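You operate a simulated robot arm through the tools that you are given. There is no shell and no other tool. Be economical: measure what you need, move in short steps, check, and stop when the job is done.

You run a simulated robot arm. Do the job below in one go: nothing can be reset, and whatever is moved stays where it is left.

TASK
Take the wipe pad from the packing bench top and put it on the film holder on the packing bench top.

It is judged by the outcome, as a careful person would: the job done as asked, and still so three seconds after it is handed in. It fails if anything else is knocked over, pushed out of place, dropped, spilled or broken.

THE ROBOT
A 6-joint arm with a two-finger parallel gripper, fixed in place. Base frame: the origin is at the foot of the arm, x ahead of it, y to its left, z up; the work surface is at about z = 0.8. Readings come in m, rad, newtons and seconds.
With the tool pointing down near the work surface it reaches from about 0.24 to 0.64 m from the base axis. Its first joint turns from -1.152 to 1.152 rad. Payload 2.7 kg.
Tool frame: the origin (TCP) lies between the finger pads and is the grasp point; the fingertips stand 0.023 m ahead of it; z points along the fingers, y is the line along which they close. Largest opening 0.094 m; finger width 0.038, thickness 0.01; the body of the gripper, 0.054 by 0.096 m, starts 0.039 m behind the TCP.
Orientation is that of the tool frame in the base frame, as a unit quaternion [w, x, y, z]. With the fingers straight down and closing along the base's y, the tool's x points along the base's -x, its y along +y and its z along -z.

THE INTERFACE
- The arm moves only by the tool nudge_tool. Its arguments are lists of equal length, an entry for each row: "xyz": the shift along the tool's x, y, z in m, a list of three; "angular": the turn, a rotation vector about the tool's x, y, z in rad, a list of three; "claw": the closure in counts, from 0 (fully open) to 255 (shut). In form: {"xyz": [[tx, ty, tz], ...], "angular": [[rx, ry, rz], ...], "claw": [claw, ...]}. A call has 1 to 20 rows; each row shifts and turns the commanded pose from where the row before left it, along the tool's axes as they then stand. Rows are played at 5 a second. More than 0.05 m and 0.15 rad between two rows, or a gripper value outside its range, and nothing of the call is played. A pose out of reach is approached as far as the arm can. The call stops where the force on the tool passes 40 N (or 10 N more than at its start, if that is more) or the arm is blocked; 0.2 s more then pass. The fingers move at their own pace (about 0.045 m/s each) and stop on an object; they squeeze with about 22 N. The grip force told is the motor's: it shows also when the fingers shut on nothing. Time passes only in rows, and 0.2 s behind the last, so rows that do not move let the fingers close. The reply holds the time, the measured pose of the TCP, the force on the tool along the base axes, the opening and the grip force, in the units named above and with some noise.
- Cameras (640 x 400 px; columns grow to the right, rows downward): "scene" is fixed at [0.0597, -0.4259, 1.4094]; the picture's right is [0.84, -0.55, 0.00], its down [-0.31, -0.47, -0.83] and it looks along [0.45, 0.69, -0.56] (base axes); focal length 308 px, centre (320, 200). "wrist" rides on the gripper at [-0.039, 0, -0.044] in the tool frame; the picture's right is [0.00, -1.00, 0.00], its down [0.97, 0.00, -0.24] and it looks along [0.24, 0.00, 0.97] (tool axes); focal length 218 px, centre (320, 200).
- get_image(camera): a new picture of that camera. No time passes.
- measure_at(camera, pixels): for up to 12 pixels [column, row] of the newest picture of that camera ("zoom" is the newest enlarged one), the place [x, y, z] in the base frame of the surface seen there, good to about 0.003 m, but the place of the scene camera against the robot may be out by one fixed shift of up to 0.012 m in any direction. No time passes.
- enlarge(camera, box): a new picture of the part [left, top, right, bottom] of that camera's present view, enlarged. No time passes.
- hand_in(): hands the job in; it is judged then, once.

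Work in short steps. Measure before you move; look again where a grasp or a placing could have gone wrong, and mend it. You have 60 turns and 30 pictures in all, those below and enlarged ones among them. Open the gripper and draw the arm clear of the work before you hand the job in, unless the task says otherwise; then end with one line.

The tools are called after "Emit:" as name(argument=value, ...) on one line, values as JSON. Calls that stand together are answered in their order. nudge_tool: Moves the arm, as the interface text tells. Its arguments: {"type":"object","properties":{"xyz":{"type":"array","items":{"type":"array","items":{"type":"number"}}},"angular":{"type":"array","items":{"type":"array","items":{"type":"number"}}},"claw":{"type":"array","items":{"type":"number"}}},"required":["xyz","angular","claw"]} The other tools are called the same way: get_image (camera) takes a picture; measure_at (camera, pixels) gives the place of the surface under pixels of a picture; enlarge (camera, box) takes an enlarged picture of a part of a camera's view; hand_in () hands the job in.

At the start:

```text
time: 0.0
position: [0.421, 0.0469, 1.0247]
ee_rot: [0.0, -0.001, 1.0, 0.0]
ft_force: [0.5, -0.5, -0.1]
gripper_width: 0.0941
grip_force: 0.1
```

scene: 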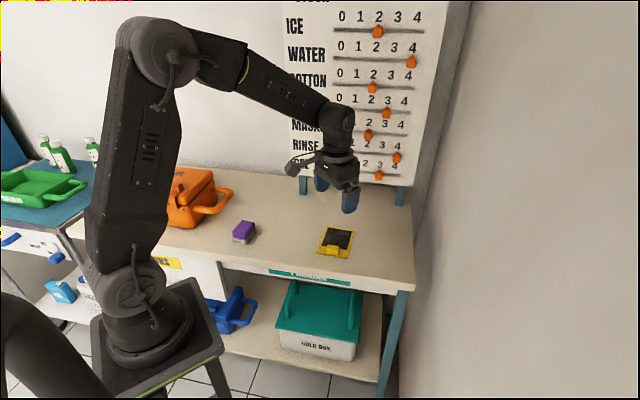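
wrist: 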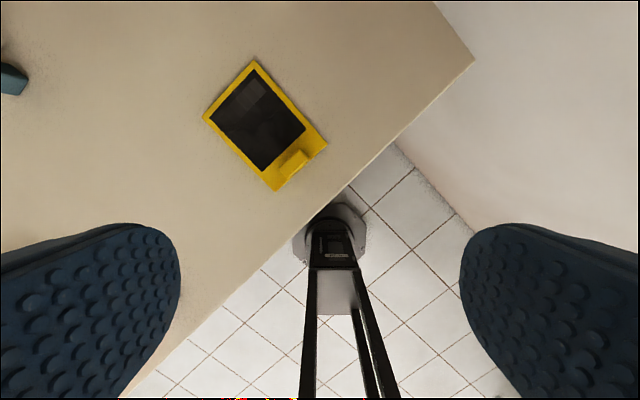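

The scene shows a purple block at about (243,231), probably the wipe pad, and a yellow frame at (336,242), probably the film holder. I'll enlarge that area to check.

Emit:
enlarge(camera="scene", box=[210, 190, 370, 290])

Emit:
measure_at(camera="wrist", pixels=[[255, 62], [206, 117], [277, 189], [325, 144], [262, 120], [293, 163], [180, 180], [350, 100], [240, 95], [285, 135]])

```text
4.00 times, centred on (290, 240) of scene
```

zoom: 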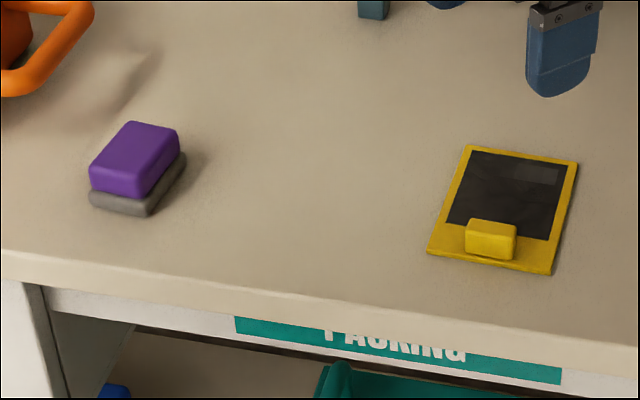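

```text
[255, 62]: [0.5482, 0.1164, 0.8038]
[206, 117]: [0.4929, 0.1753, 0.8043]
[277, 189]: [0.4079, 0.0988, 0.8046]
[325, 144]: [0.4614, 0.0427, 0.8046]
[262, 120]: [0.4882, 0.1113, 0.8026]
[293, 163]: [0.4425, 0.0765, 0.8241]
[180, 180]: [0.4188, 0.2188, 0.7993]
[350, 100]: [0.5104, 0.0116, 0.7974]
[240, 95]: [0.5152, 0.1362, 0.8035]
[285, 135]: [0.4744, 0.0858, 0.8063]
```

The purple block on a grey sponge is the wipe pad, and the yellow frame is the holder. Next I'll measure the pad in the zoom picture, along with the holder corner for the scene camera offset.

Emit:
measure_at(camera="zoom", pixels=[[130, 122], [178, 132], [139, 192], [91, 170], [133, 158], [148, 214], [92, 203], [185, 155], [470, 146], [577, 162], [551, 272], [429, 251]])

```text
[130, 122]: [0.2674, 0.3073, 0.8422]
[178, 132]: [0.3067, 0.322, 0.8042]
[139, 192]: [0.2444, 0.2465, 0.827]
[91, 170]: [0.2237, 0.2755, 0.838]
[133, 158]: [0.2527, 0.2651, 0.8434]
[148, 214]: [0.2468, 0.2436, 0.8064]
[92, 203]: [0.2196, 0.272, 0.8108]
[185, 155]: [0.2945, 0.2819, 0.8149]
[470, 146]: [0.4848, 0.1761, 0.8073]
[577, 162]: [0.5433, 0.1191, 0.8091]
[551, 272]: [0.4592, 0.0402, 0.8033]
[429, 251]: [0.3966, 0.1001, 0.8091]
```

The pad is centred at about (0.257, 0.278), with its top near z≈0.843. I'll move above it at the present height and look with the wrist camera.

Emit:
nudge_tool(xyz=[[0.022, 0.033, 0], [0.022, 0.033, 0], [0.022, 0.033, 0], [0.022, 0.033, 0], [0.022, 0.033, 0], [0.022, 0.033, 0], [0.022, 0.033, 0], [0, 0, 0]], angular=[[0, 0, 0], [0, 0, 0], [0, 0, 0], [0, 0, 0], [0, 0, 0], [0, 0, 0], [0, 0, 0], [0, 0, 0]], claw=[0, 0, 0, 0, 0, 0, 0, 0])

Emit:
get_image(camera="wrist")

```text
time: 1.8
position: [0.2682, 0.2755, 1.0219]
ee_rot: [0.0, 0.0, 1.0, 0.0]
ft_force: [1.0, 0.4, -0.9]
gripper_width: 0.094
grip_force: 0.1
```

```text
26 pictures are left
```

wrist: 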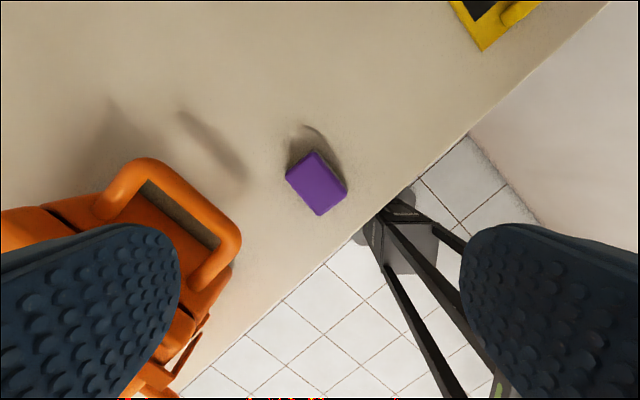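

The wrist view shows the pad with corners at about (314,153), (346,189), (320,215) and (287,178). I'll measure these, plus the orange box handle nearby.

Emit:
measure_at(camera="wrist", pixels=[[314, 154], [345, 188], [320, 213], [289, 178], [317, 184], [240, 240], [150, 160], [238, 238], [300, 160], [335, 225]])

Emit:
enlarge(camera="wrist", box=[260, 135, 372, 205])

```text
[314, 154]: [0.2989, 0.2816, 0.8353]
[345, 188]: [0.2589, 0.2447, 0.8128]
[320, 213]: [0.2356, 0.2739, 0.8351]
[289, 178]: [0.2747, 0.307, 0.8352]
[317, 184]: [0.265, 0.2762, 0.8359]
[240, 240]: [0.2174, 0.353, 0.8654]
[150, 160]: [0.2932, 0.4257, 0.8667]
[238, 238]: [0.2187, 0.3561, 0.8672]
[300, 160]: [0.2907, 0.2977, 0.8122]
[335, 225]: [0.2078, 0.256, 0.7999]
```

```text
5.71 times, centred on (316, 170) of wrist
```

zoom: 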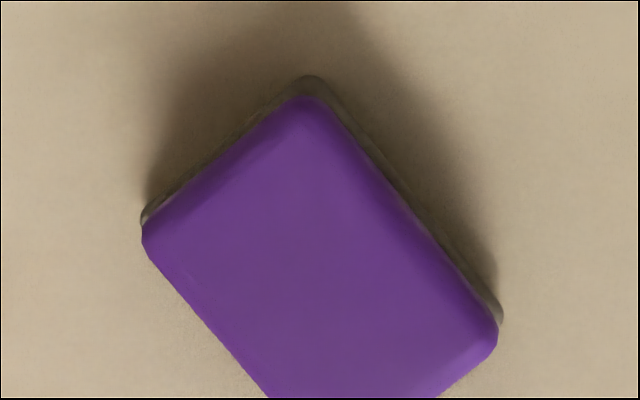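

The pad is centred at about (0.268, 0.277), with its top at 0.836. Its long axis lies at ~42° and its short side is ~0.04 m. The holder's long axis lies at about the same angle. I'll turn the tool by 0.74 rad so it closes across the short side, narrow the opening a little, and go down part of the way.

Emit:
nudge_tool(xyz=[[0, 0, 0], [0, 0, 0], [0, 0, 0], [0, 0, 0], [0, 0, 0], [0, 0, 0.04], [0, 0, 0.04], [0, 0, 0.03], [0, 0, 0]], angular=[[0, 0, -0.148], [0, 0, -0.148], [0, 0, -0.148], [0, 0, -0.148], [0, 0, -0.148], [0, 0, 0], [0, 0, 0], [0, 0, 0], [0, 0, 0]], claw=[50, 50, 50, 50, 50, 50, 50, 50, 50])

Emit:
get_image(camera="wrist")

```text
time: 3.8
position: [0.2698, 0.2771, 0.9157]
ee_rot: [-0.001, -0.362, 0.932, 0.0]
ft_force: [-1.1, -0.2, 0.3]
gripper_width: 0.0756
grip_force: 0.1
```

```text
24 pictures are left
```

wrist: 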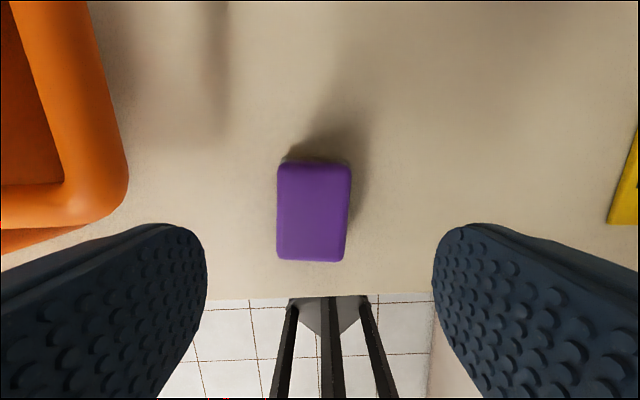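

The pad is now square to the fingers, with its centre at about (313,211). I'll measure its centre and edges, and how near the orange handle comes.

Emit:
measure_at(camera="wrist", pixels=[[314, 211], [281, 168], [347, 170], [343, 257], [280, 254], [126, 190], [90, 220]])

```text
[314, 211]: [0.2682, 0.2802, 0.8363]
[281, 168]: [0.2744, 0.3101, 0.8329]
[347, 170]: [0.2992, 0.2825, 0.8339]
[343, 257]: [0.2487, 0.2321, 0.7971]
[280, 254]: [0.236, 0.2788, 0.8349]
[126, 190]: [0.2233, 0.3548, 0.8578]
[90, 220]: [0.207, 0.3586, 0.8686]
```

The TCP is within 2 mm of the pad centre, and the handle clears by about 4 cm. I'll go down to z≈0.828 and close.

Emit:
nudge_tool(xyz=[[0, 0, 0.03], [0, 0, 0.03], [0, 0, 0.018], [0, 0, 0.01], [0, 0, 0]], angular=[[0, 0, 0], [0, 0, 0], [0, 0, 0], [0, 0, 0], [0, 0, 0]], claw=[50, 50, 50, 50, 50])

```text
time: 5.0
position: [0.2688, 0.2768, 0.8262]
ee_rot: [0.0, -0.362, 0.932, 0.0]
ft_force: [0.6, 0.0, -0.8]
gripper_width: 0.0759
grip_force: 0.0
```

The TCP is at z 0.826 with no contact, so the tips are at ~0.803. Now I'll close.

Emit:
nudge_tool(xyz=[[0, 0, 0], [0, 0, 0], [0, 0, 0], [0, 0, 0], [0, 0, 0]], angular=[[0, 0, 0], [0, 0, 0], [0, 0, 0], [0, 0, 0], [0, 0, 0]], claw=[255, 255, 255, 255, 255])

```text
time: 6.2
position: [0.2694, 0.2761, 0.8254]
ee_rot: [0.0, -0.361, 0.932, 0.0]
ft_force: [0.1, 0.2, 0.3]
gripper_width: 0.0469
grip_force: 21.3
```

The fingers hold at a 0.047 m opening with 21 N. I'll lift 0.1 m and check the hold.

Emit:
nudge_tool(xyz=[[0, 0, -0.02], [0, 0, -0.04], [0, 0, -0.04], [0, 0, 0]], angular=[[0, 0, 0], [0, 0, 0], [0, 0, 0], [0, 0, 0]], claw=[255, 255, 255, 255])

Emit:
get_image(camera="wrist")

Emit:
enlarge(camera="scene", box=[190, 150, 350, 250])

```text
time: 7.2
position: [0.2663, 0.2784, 0.9266]
ee_rot: [-0.001, -0.363, 0.932, 0.0]
ft_force: [0.0, 0.1, -0.7]
gripper_width: 0.0002
grip_force: 21.9
```

```text
23 pictures are left
```

wrist: 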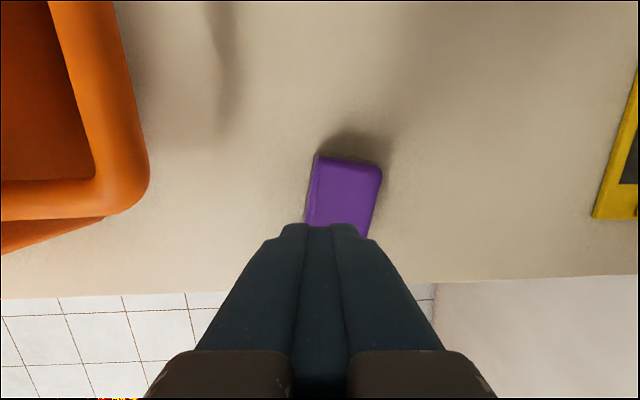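

```text
4.00 times, centred on (270, 200) of scene
```

zoom: 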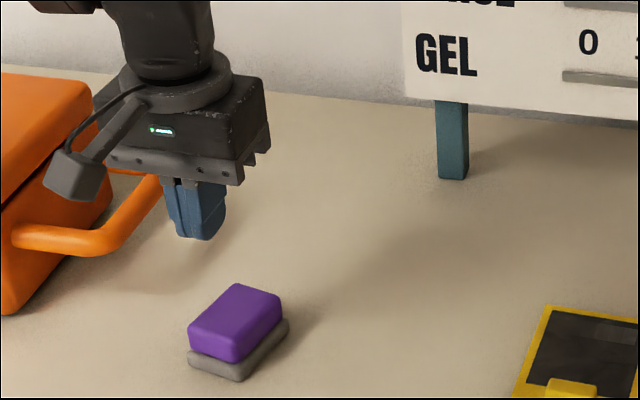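

The fingers are shut empty, so the pad slipped out and shifted slightly. They probably squeezed the rounded, wider grey base at 0.047 m. I'll look closely at its shape and measure it again.

Emit:
nudge_tool(xyz=[[0, 0, 0], [0, 0, 0], [0, 0, 0], [0, 0, 0], [0, 0, 0]], angular=[[0, 0, 0], [0, 0, 0], [0, 0, 0], [0, 0, 0], [0, 0, 0]], claw=[50, 50, 50, 50, 50])

Emit:
enlarge(camera="scene", box=[230, 215, 270, 250])

Emit:
get_image(camera="wrist")

```text
time: 8.4
position: [0.2671, 0.2778, 0.9258]
ee_rot: [0.0, -0.361, 0.932, 0.0]
ft_force: [0.2, -0.2, 0.3]
gripper_width: 0.0756
grip_force: 0.0
```

```text
11.43 times, centred on (250, 232) of scene
```

zoom: 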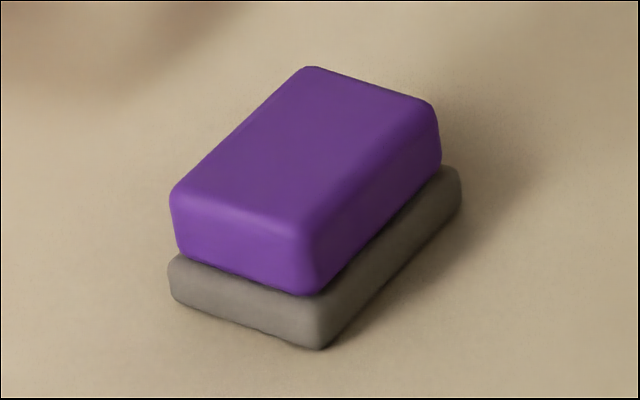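

```text
20 pictures are left
```

wrist: 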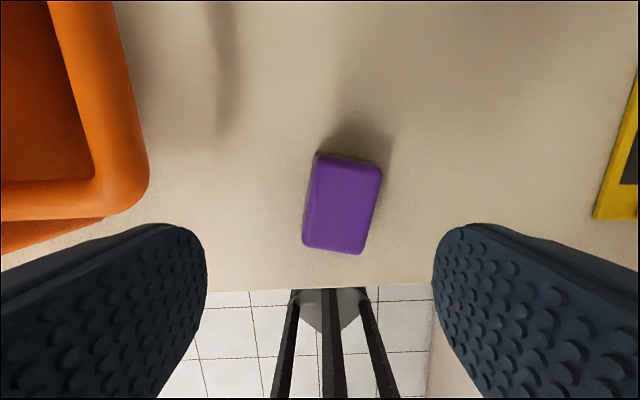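

The pad has turned ~10° and is at about (342,205). A grey foot sits under the purple block. I'll measure the block and foot edges.

Emit:
measure_at(camera="wrist", pixels=[[342, 203], [320, 158], [379, 172], [361, 250], [305, 243], [330, 160], [312, 200], [370, 210]])

Emit:
measure_at(camera="zoom", pixels=[[310, 240], [315, 285], [322, 310], [325, 340], [430, 110], [438, 160], [455, 180], [460, 200], [180, 200], [185, 245], [175, 265], [178, 295]])

Emit:
enlarge(camera="wrist", box=[270, 150, 414, 260])

```text
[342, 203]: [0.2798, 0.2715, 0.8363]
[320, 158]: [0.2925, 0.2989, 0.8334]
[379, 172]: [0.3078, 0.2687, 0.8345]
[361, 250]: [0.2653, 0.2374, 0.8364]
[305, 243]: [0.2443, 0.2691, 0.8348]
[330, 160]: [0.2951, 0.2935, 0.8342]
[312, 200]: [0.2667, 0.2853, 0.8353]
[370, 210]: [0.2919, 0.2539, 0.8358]
```

```text
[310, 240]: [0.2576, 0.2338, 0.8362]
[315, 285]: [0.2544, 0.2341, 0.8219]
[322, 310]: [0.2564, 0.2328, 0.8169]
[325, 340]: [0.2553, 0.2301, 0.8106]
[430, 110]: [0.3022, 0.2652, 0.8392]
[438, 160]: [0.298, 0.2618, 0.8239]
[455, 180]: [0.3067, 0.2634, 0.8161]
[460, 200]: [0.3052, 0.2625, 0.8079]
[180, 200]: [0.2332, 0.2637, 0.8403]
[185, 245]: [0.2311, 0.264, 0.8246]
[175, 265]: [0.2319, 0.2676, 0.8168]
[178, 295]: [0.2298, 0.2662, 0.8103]
```

```text
3.64 times, centred on (342, 205) of wrist
```

zoom: 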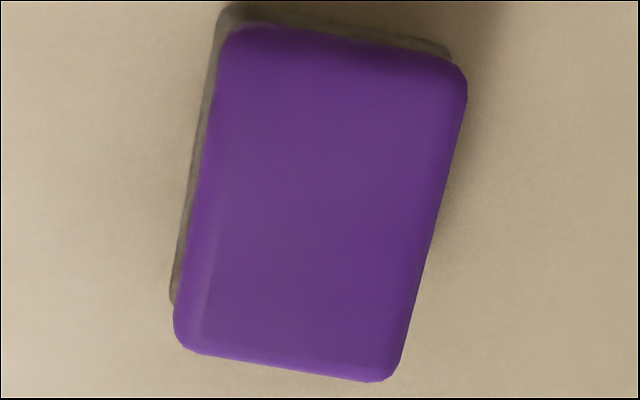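

The grey foot spans z≈0.80–0.818 and the purple block 0.818–0.836, so last time the fingers squeezed the foot. This time I'll grip only the purple block, with the TCP at about 0.842. I'll recentre on (0.278, 0.269), turn +0.18 rad, and go part way down.

Emit:
nudge_tool(xyz=[[-0.002, -0.0138, 0], [0, 0, 0], [0, 0, 0], [0, 0, 0.04], [0, 0, 0]], angular=[[0, 0, 0], [0, 0, 0.09], [0, 0, 0.09], [0, 0, 0], [0, 0, 0]], claw=[50, 50, 50, 50, 50])

Emit:
get_image(camera="wrist")

```text
time: 9.6
position: [0.2794, 0.267, 0.8878]
ee_rot: [0.0, -0.275, 0.961, -0.001]
ft_force: [-1.1, -0.4, -0.1]
gripper_width: 0.0756
grip_force: 0.1
```

```text
18 pictures are left
```

wrist: 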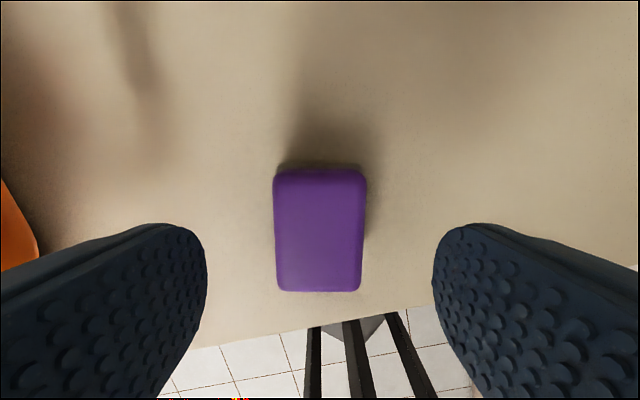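

The pad is centred at column 320 and square to the fingers, and its centre lies under the TCP. I'll go down to 0.842 and close.

Emit:
nudge_tool(xyz=[[0, 0, 0.025], [0, 0, 0.0205], [0, 0, 0], [0, 0, 0], [0, 0, 0], [0, 0, 0], [0, 0, 0], [0, 0, 0]], angular=[[0, 0, 0], [0, 0, 0], [0, 0, 0], [0, 0, 0], [0, 0, 0], [0, 0, 0], [0, 0, 0], [0, 0, 0]], claw=[50, 50, 50, 255, 255, 255, 255, 255])

Emit:
enlarge(camera="scene", box=[210, 200, 274, 250])

```text
time: 11.4
position: [0.2806, 0.2692, 0.8427]
ee_rot: [0.0, -0.277, 0.961, 0.001]
ft_force: [0.4, 0.8, 0.0]
gripper_width: 0.0434
grip_force: 22.3
```

```text
8.00 times, centred on (242, 225) of scene
```

zoom: 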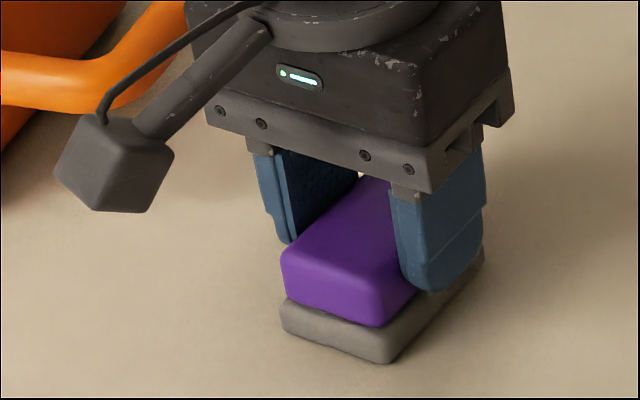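

The fingers grip the purple block at a 0.043 m opening. I'll lift slowly by a small amount and check the width.

Emit:
nudge_tool(xyz=[[0, 0, -0.005], [0, 0, -0.005], [0, 0, -0.005], [0, 0, 0], [0, 0, 0]], angular=[[0, 0, 0], [0, 0, 0], [0, 0, 0], [0, 0, 0], [0, 0, 0]], claw=[255, 255, 255, 255, 255])

Emit:
enlarge(camera="scene", box=[210, 200, 274, 250])

```text
time: 12.6
position: [0.2781, 0.2669, 0.8557]
ee_rot: [0.0, -0.277, 0.961, 0.0]
ft_force: [0.1, -0.1, 0.2]
gripper_width: 0.0435
grip_force: 21.7
```

```text
8.00 times, centred on (242, 225) of scene
```

zoom: 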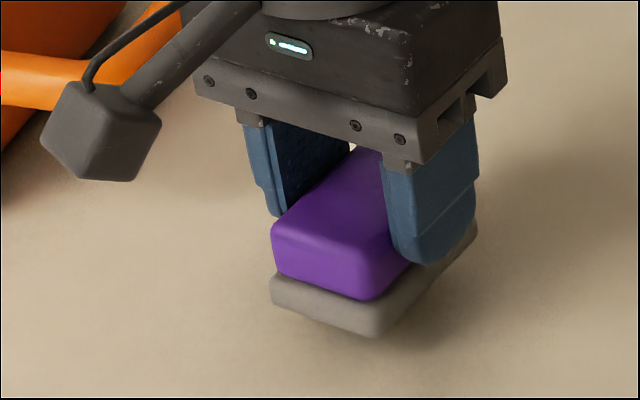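

The pad rises with its foot, so the hold is good. I'll lift on to ~0.93 and carry it over the holder's window at (0.485, 0.115), then turn -0.168 rad to match the holder.

Emit:
nudge_tool(xyz=[[0, 0, -0.015], [0, 0, -0.02], [0, 0, -0.02], [0, 0, -0.02], [-0.0093, -0.0239, 0], [-0.0093, -0.0239, 0], [-0.0093, -0.0239, 0], [-0.0093, -0.0239, 0], [-0.0093, -0.0239, 0], [-0.0093, -0.0239, 0], [-0.0093, -0.0239, 0], [-0.0093, -0.0239, 0], [-0.0093, -0.0239, 0], [-0.0093, -0.0239, 0], [0, 0, 0], [0, 0, 0], [0, 0, 0]], angular=[[0, 0, 0], [0, 0, 0], [0, 0, 0], [0, 0, 0], [0, 0, 0], [0, 0, 0], [0, 0, 0], [0, 0, 0], [0, 0, 0], [0, 0, 0], [0, 0, 0], [0, 0, 0], [0, 0, 0], [0, 0, 0], [0, 0, -0.084], [0, 0, -0.084], [0, 0, 0]], claw=[255, 255, 255, 255, 255, 255, 255, 255, 255, 255, 255, 255, 255, 255, 255, 255, 255])

Emit:
get_image(camera="wrist")

Emit:
enlarge(camera="scene", box=[272, 170, 400, 270])

```text
time: 16.2
position: [0.4838, 0.1155, 0.9297]
ee_rot: [0.0, -0.356, 0.935, 0.0]
ft_force: [0.6, 0.6, -0.1]
gripper_width: 0.0436
grip_force: 22.2
```

```text
15 pictures are left
```

wrist: 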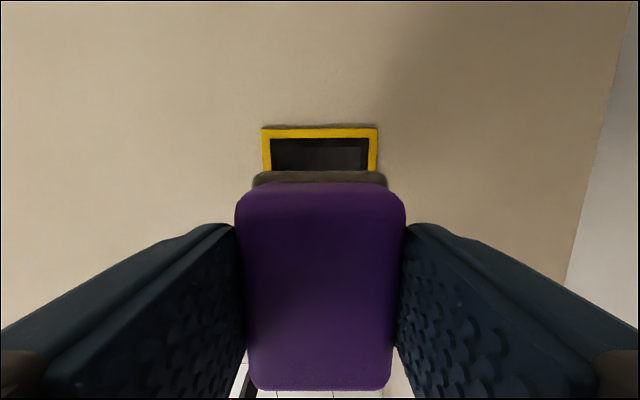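

```text
4.00 times, centred on (336, 220) of scene
```

zoom: 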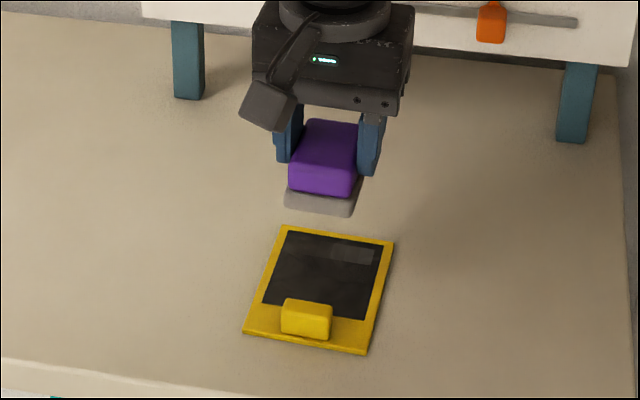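

The pad is square over the holder's window. I'll correct ~1 mm and go down to about 0.853, just above contact, which should come at about 0.847.

Emit:
nudge_tool(xyz=[[0, 0, 0.025], [0, 0, 0.025], [0, 0, 0.018], [0, 0, 0.008], [0, 0, 0], [0, 0, 0]], angular=[[0, 0, 0], [0, 0, 0], [0, 0, 0], [0, 0, 0], [0, 0, 0], [0, 0, 0]], claw=[255, 255, 255, 255, 255, 255])

Emit:
enlarge(camera="scene", box=[296, 200, 376, 265])

```text
time: 17.6
position: [0.4838, 0.1134, 0.8546]
ee_rot: [0.001, -0.356, 0.935, 0.0]
ft_force: [0.1, -0.8, 0.1]
gripper_width: 0.0433
grip_force: 21.8
```

```text
6.15 times, centred on (336, 232) of scene
```

zoom: 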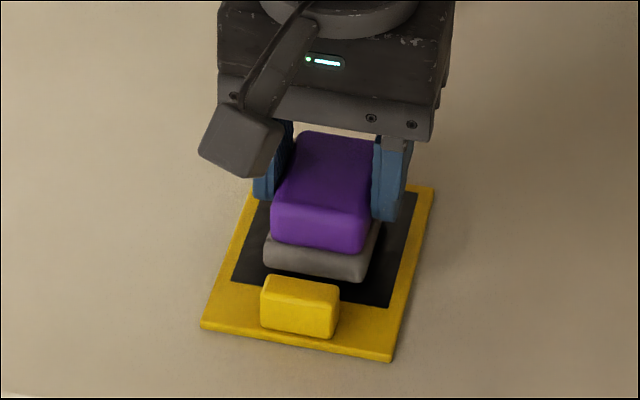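

The pad is just above the window and clear of the clip. I'll lower it in 2 mm rows and watch the force.

Emit:
nudge_tool(xyz=[[0, 0, 0.002], [0, 0, 0.002], [0, 0, 0.002], [0, 0, 0]], angular=[[0, 0, 0], [0, 0, 0], [0, 0, 0], [0, 0, 0]], claw=[255, 255, 255, 255])

```text
time: 18.6
position: [0.4839, 0.1151, 0.8475]
ee_rot: [0.0, -0.356, 0.934, 0.001]
ft_force: [-0.9, -0.3, -0.3]
gripper_width: 0.0432
grip_force: 21.8
```

There's no contact force yet at 0.8475, so I'll go down in 1 mm rows.

Emit:
nudge_tool(xyz=[[0, 0, 0.001], [0, 0, 0.001], [0, 0, 0]], angular=[[0, 0, 0], [0, 0, 0], [0, 0, 0]], claw=[255, 255, 255])

Emit:
enlarge(camera="scene", box=[296, 200, 376, 265])

```text
time: 19.4
position: [0.484, 0.1138, 0.8456]
ee_rot: [0.0, -0.356, 0.934, 0.0]
ft_force: [1.2, 0.4, 0.8]
gripper_width: 0.0431
grip_force: 21.5
```

```text
6.15 times, centred on (336, 232) of scene
```

zoom: 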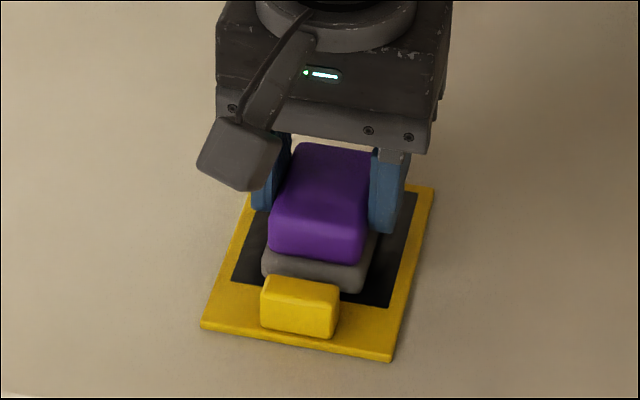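

The pad looks seated or nearly so. I'll go down two more 1 mm rows to feel for contact.

Emit:
nudge_tool(xyz=[[0, 0, 0.001], [0, 0, 0.001], [0, 0, 0]], angular=[[0, 0, 0], [0, 0, 0], [0, 0, 0]], claw=[255, 255, 255])

```text
time: 20.2
position: [0.4842, 0.1152, 0.8454]
ee_rot: [0.002, -0.356, 0.935, 0.0]
ft_force: [-5.8, 0.2, 16.9]
gripper_width: 0.0435
grip_force: 22.1
```

Contact is felt at 17 N, so the pad is seated. I'll ease up 1 mm, then open gradually.

Emit:
nudge_tool(xyz=[[0, 0, -0.0012], [0, 0, 0], [0, 0, 0], [0, 0, 0], [0, 0, 0], [0, 0, 0]], angular=[[0, 0, 0], [0, 0, 0], [0, 0, 0], [0, 0, 0], [0, 0, 0], [0, 0, 0]], claw=[255, 255, 110, 70, 50, 50])

Emit:
enlarge(camera="scene", box=[296, 200, 376, 265])

```text
time: 21.6
position: [0.4845, 0.1151, 0.8453]
ee_rot: [0.0, -0.355, 0.935, 0.0]
ft_force: [-0.4, 0.7, 0.4]
gripper_width: 0.0755
grip_force: 0.0
```

```text
6.15 times, centred on (336, 232) of scene
```

zoom: 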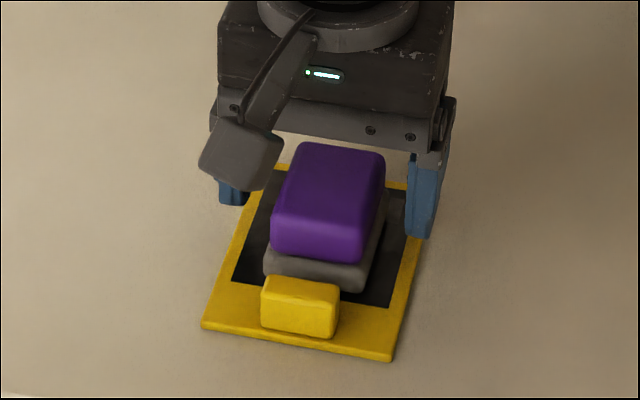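

The pad stands on the window and the fingers are clear of it. I'll go straight up, then check.

Emit:
nudge_tool(xyz=[[0, 0, -0.02], [0, 0, -0.03], [0, 0, -0.04], [0, 0, -0.04], [0, 0, -0.03], [0, 0, 0]], angular=[[0, 0, 0], [0, 0, 0], [0, 0, 0], [0, 0, 0], [0, 0, 0], [0, 0, 0]], claw=[50, 50, 0, 0, 0, 0])

Emit:
get_image(camera="wrist")

Emit:
get_image(camera="scene")

```text
time: 23.0
position: [0.4858, 0.1132, 1.0089]
ee_rot: [0.0, -0.357, 0.934, 0.0]
ft_force: [1.3, 0.4, -0.3]
gripper_width: 0.0935
grip_force: 0.0
```

```text
10 pictures are left
```

wrist: 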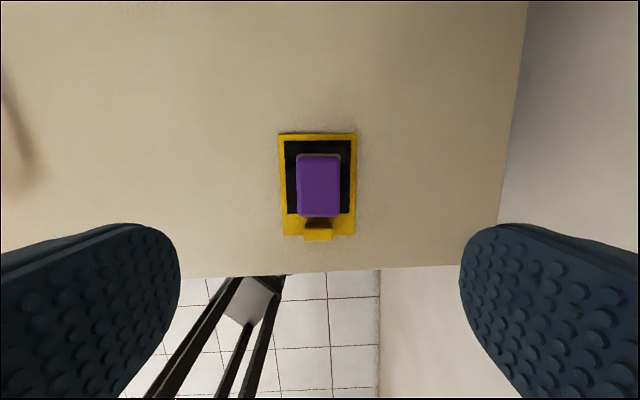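

```text
9 pictures are left
```

scene: 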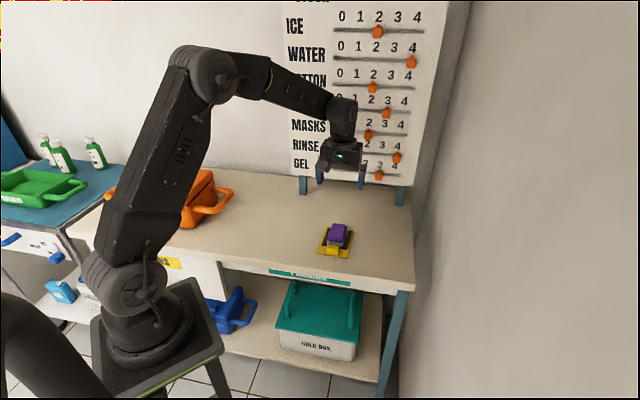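

The pad rests centred on the film holder at (318,186) in the wrist view. The holder hasn't moved, everything else is in place, and the arm is clear with the gripper open. I'm handing in.

Emit:
hand_in()

```text
The job is handed in.
```

The wipe pad is on the film holder and the arm is drawn clear; the first grasp slipped and shifted the pad slightly on the bench, but the second held, and nothing else was moved.
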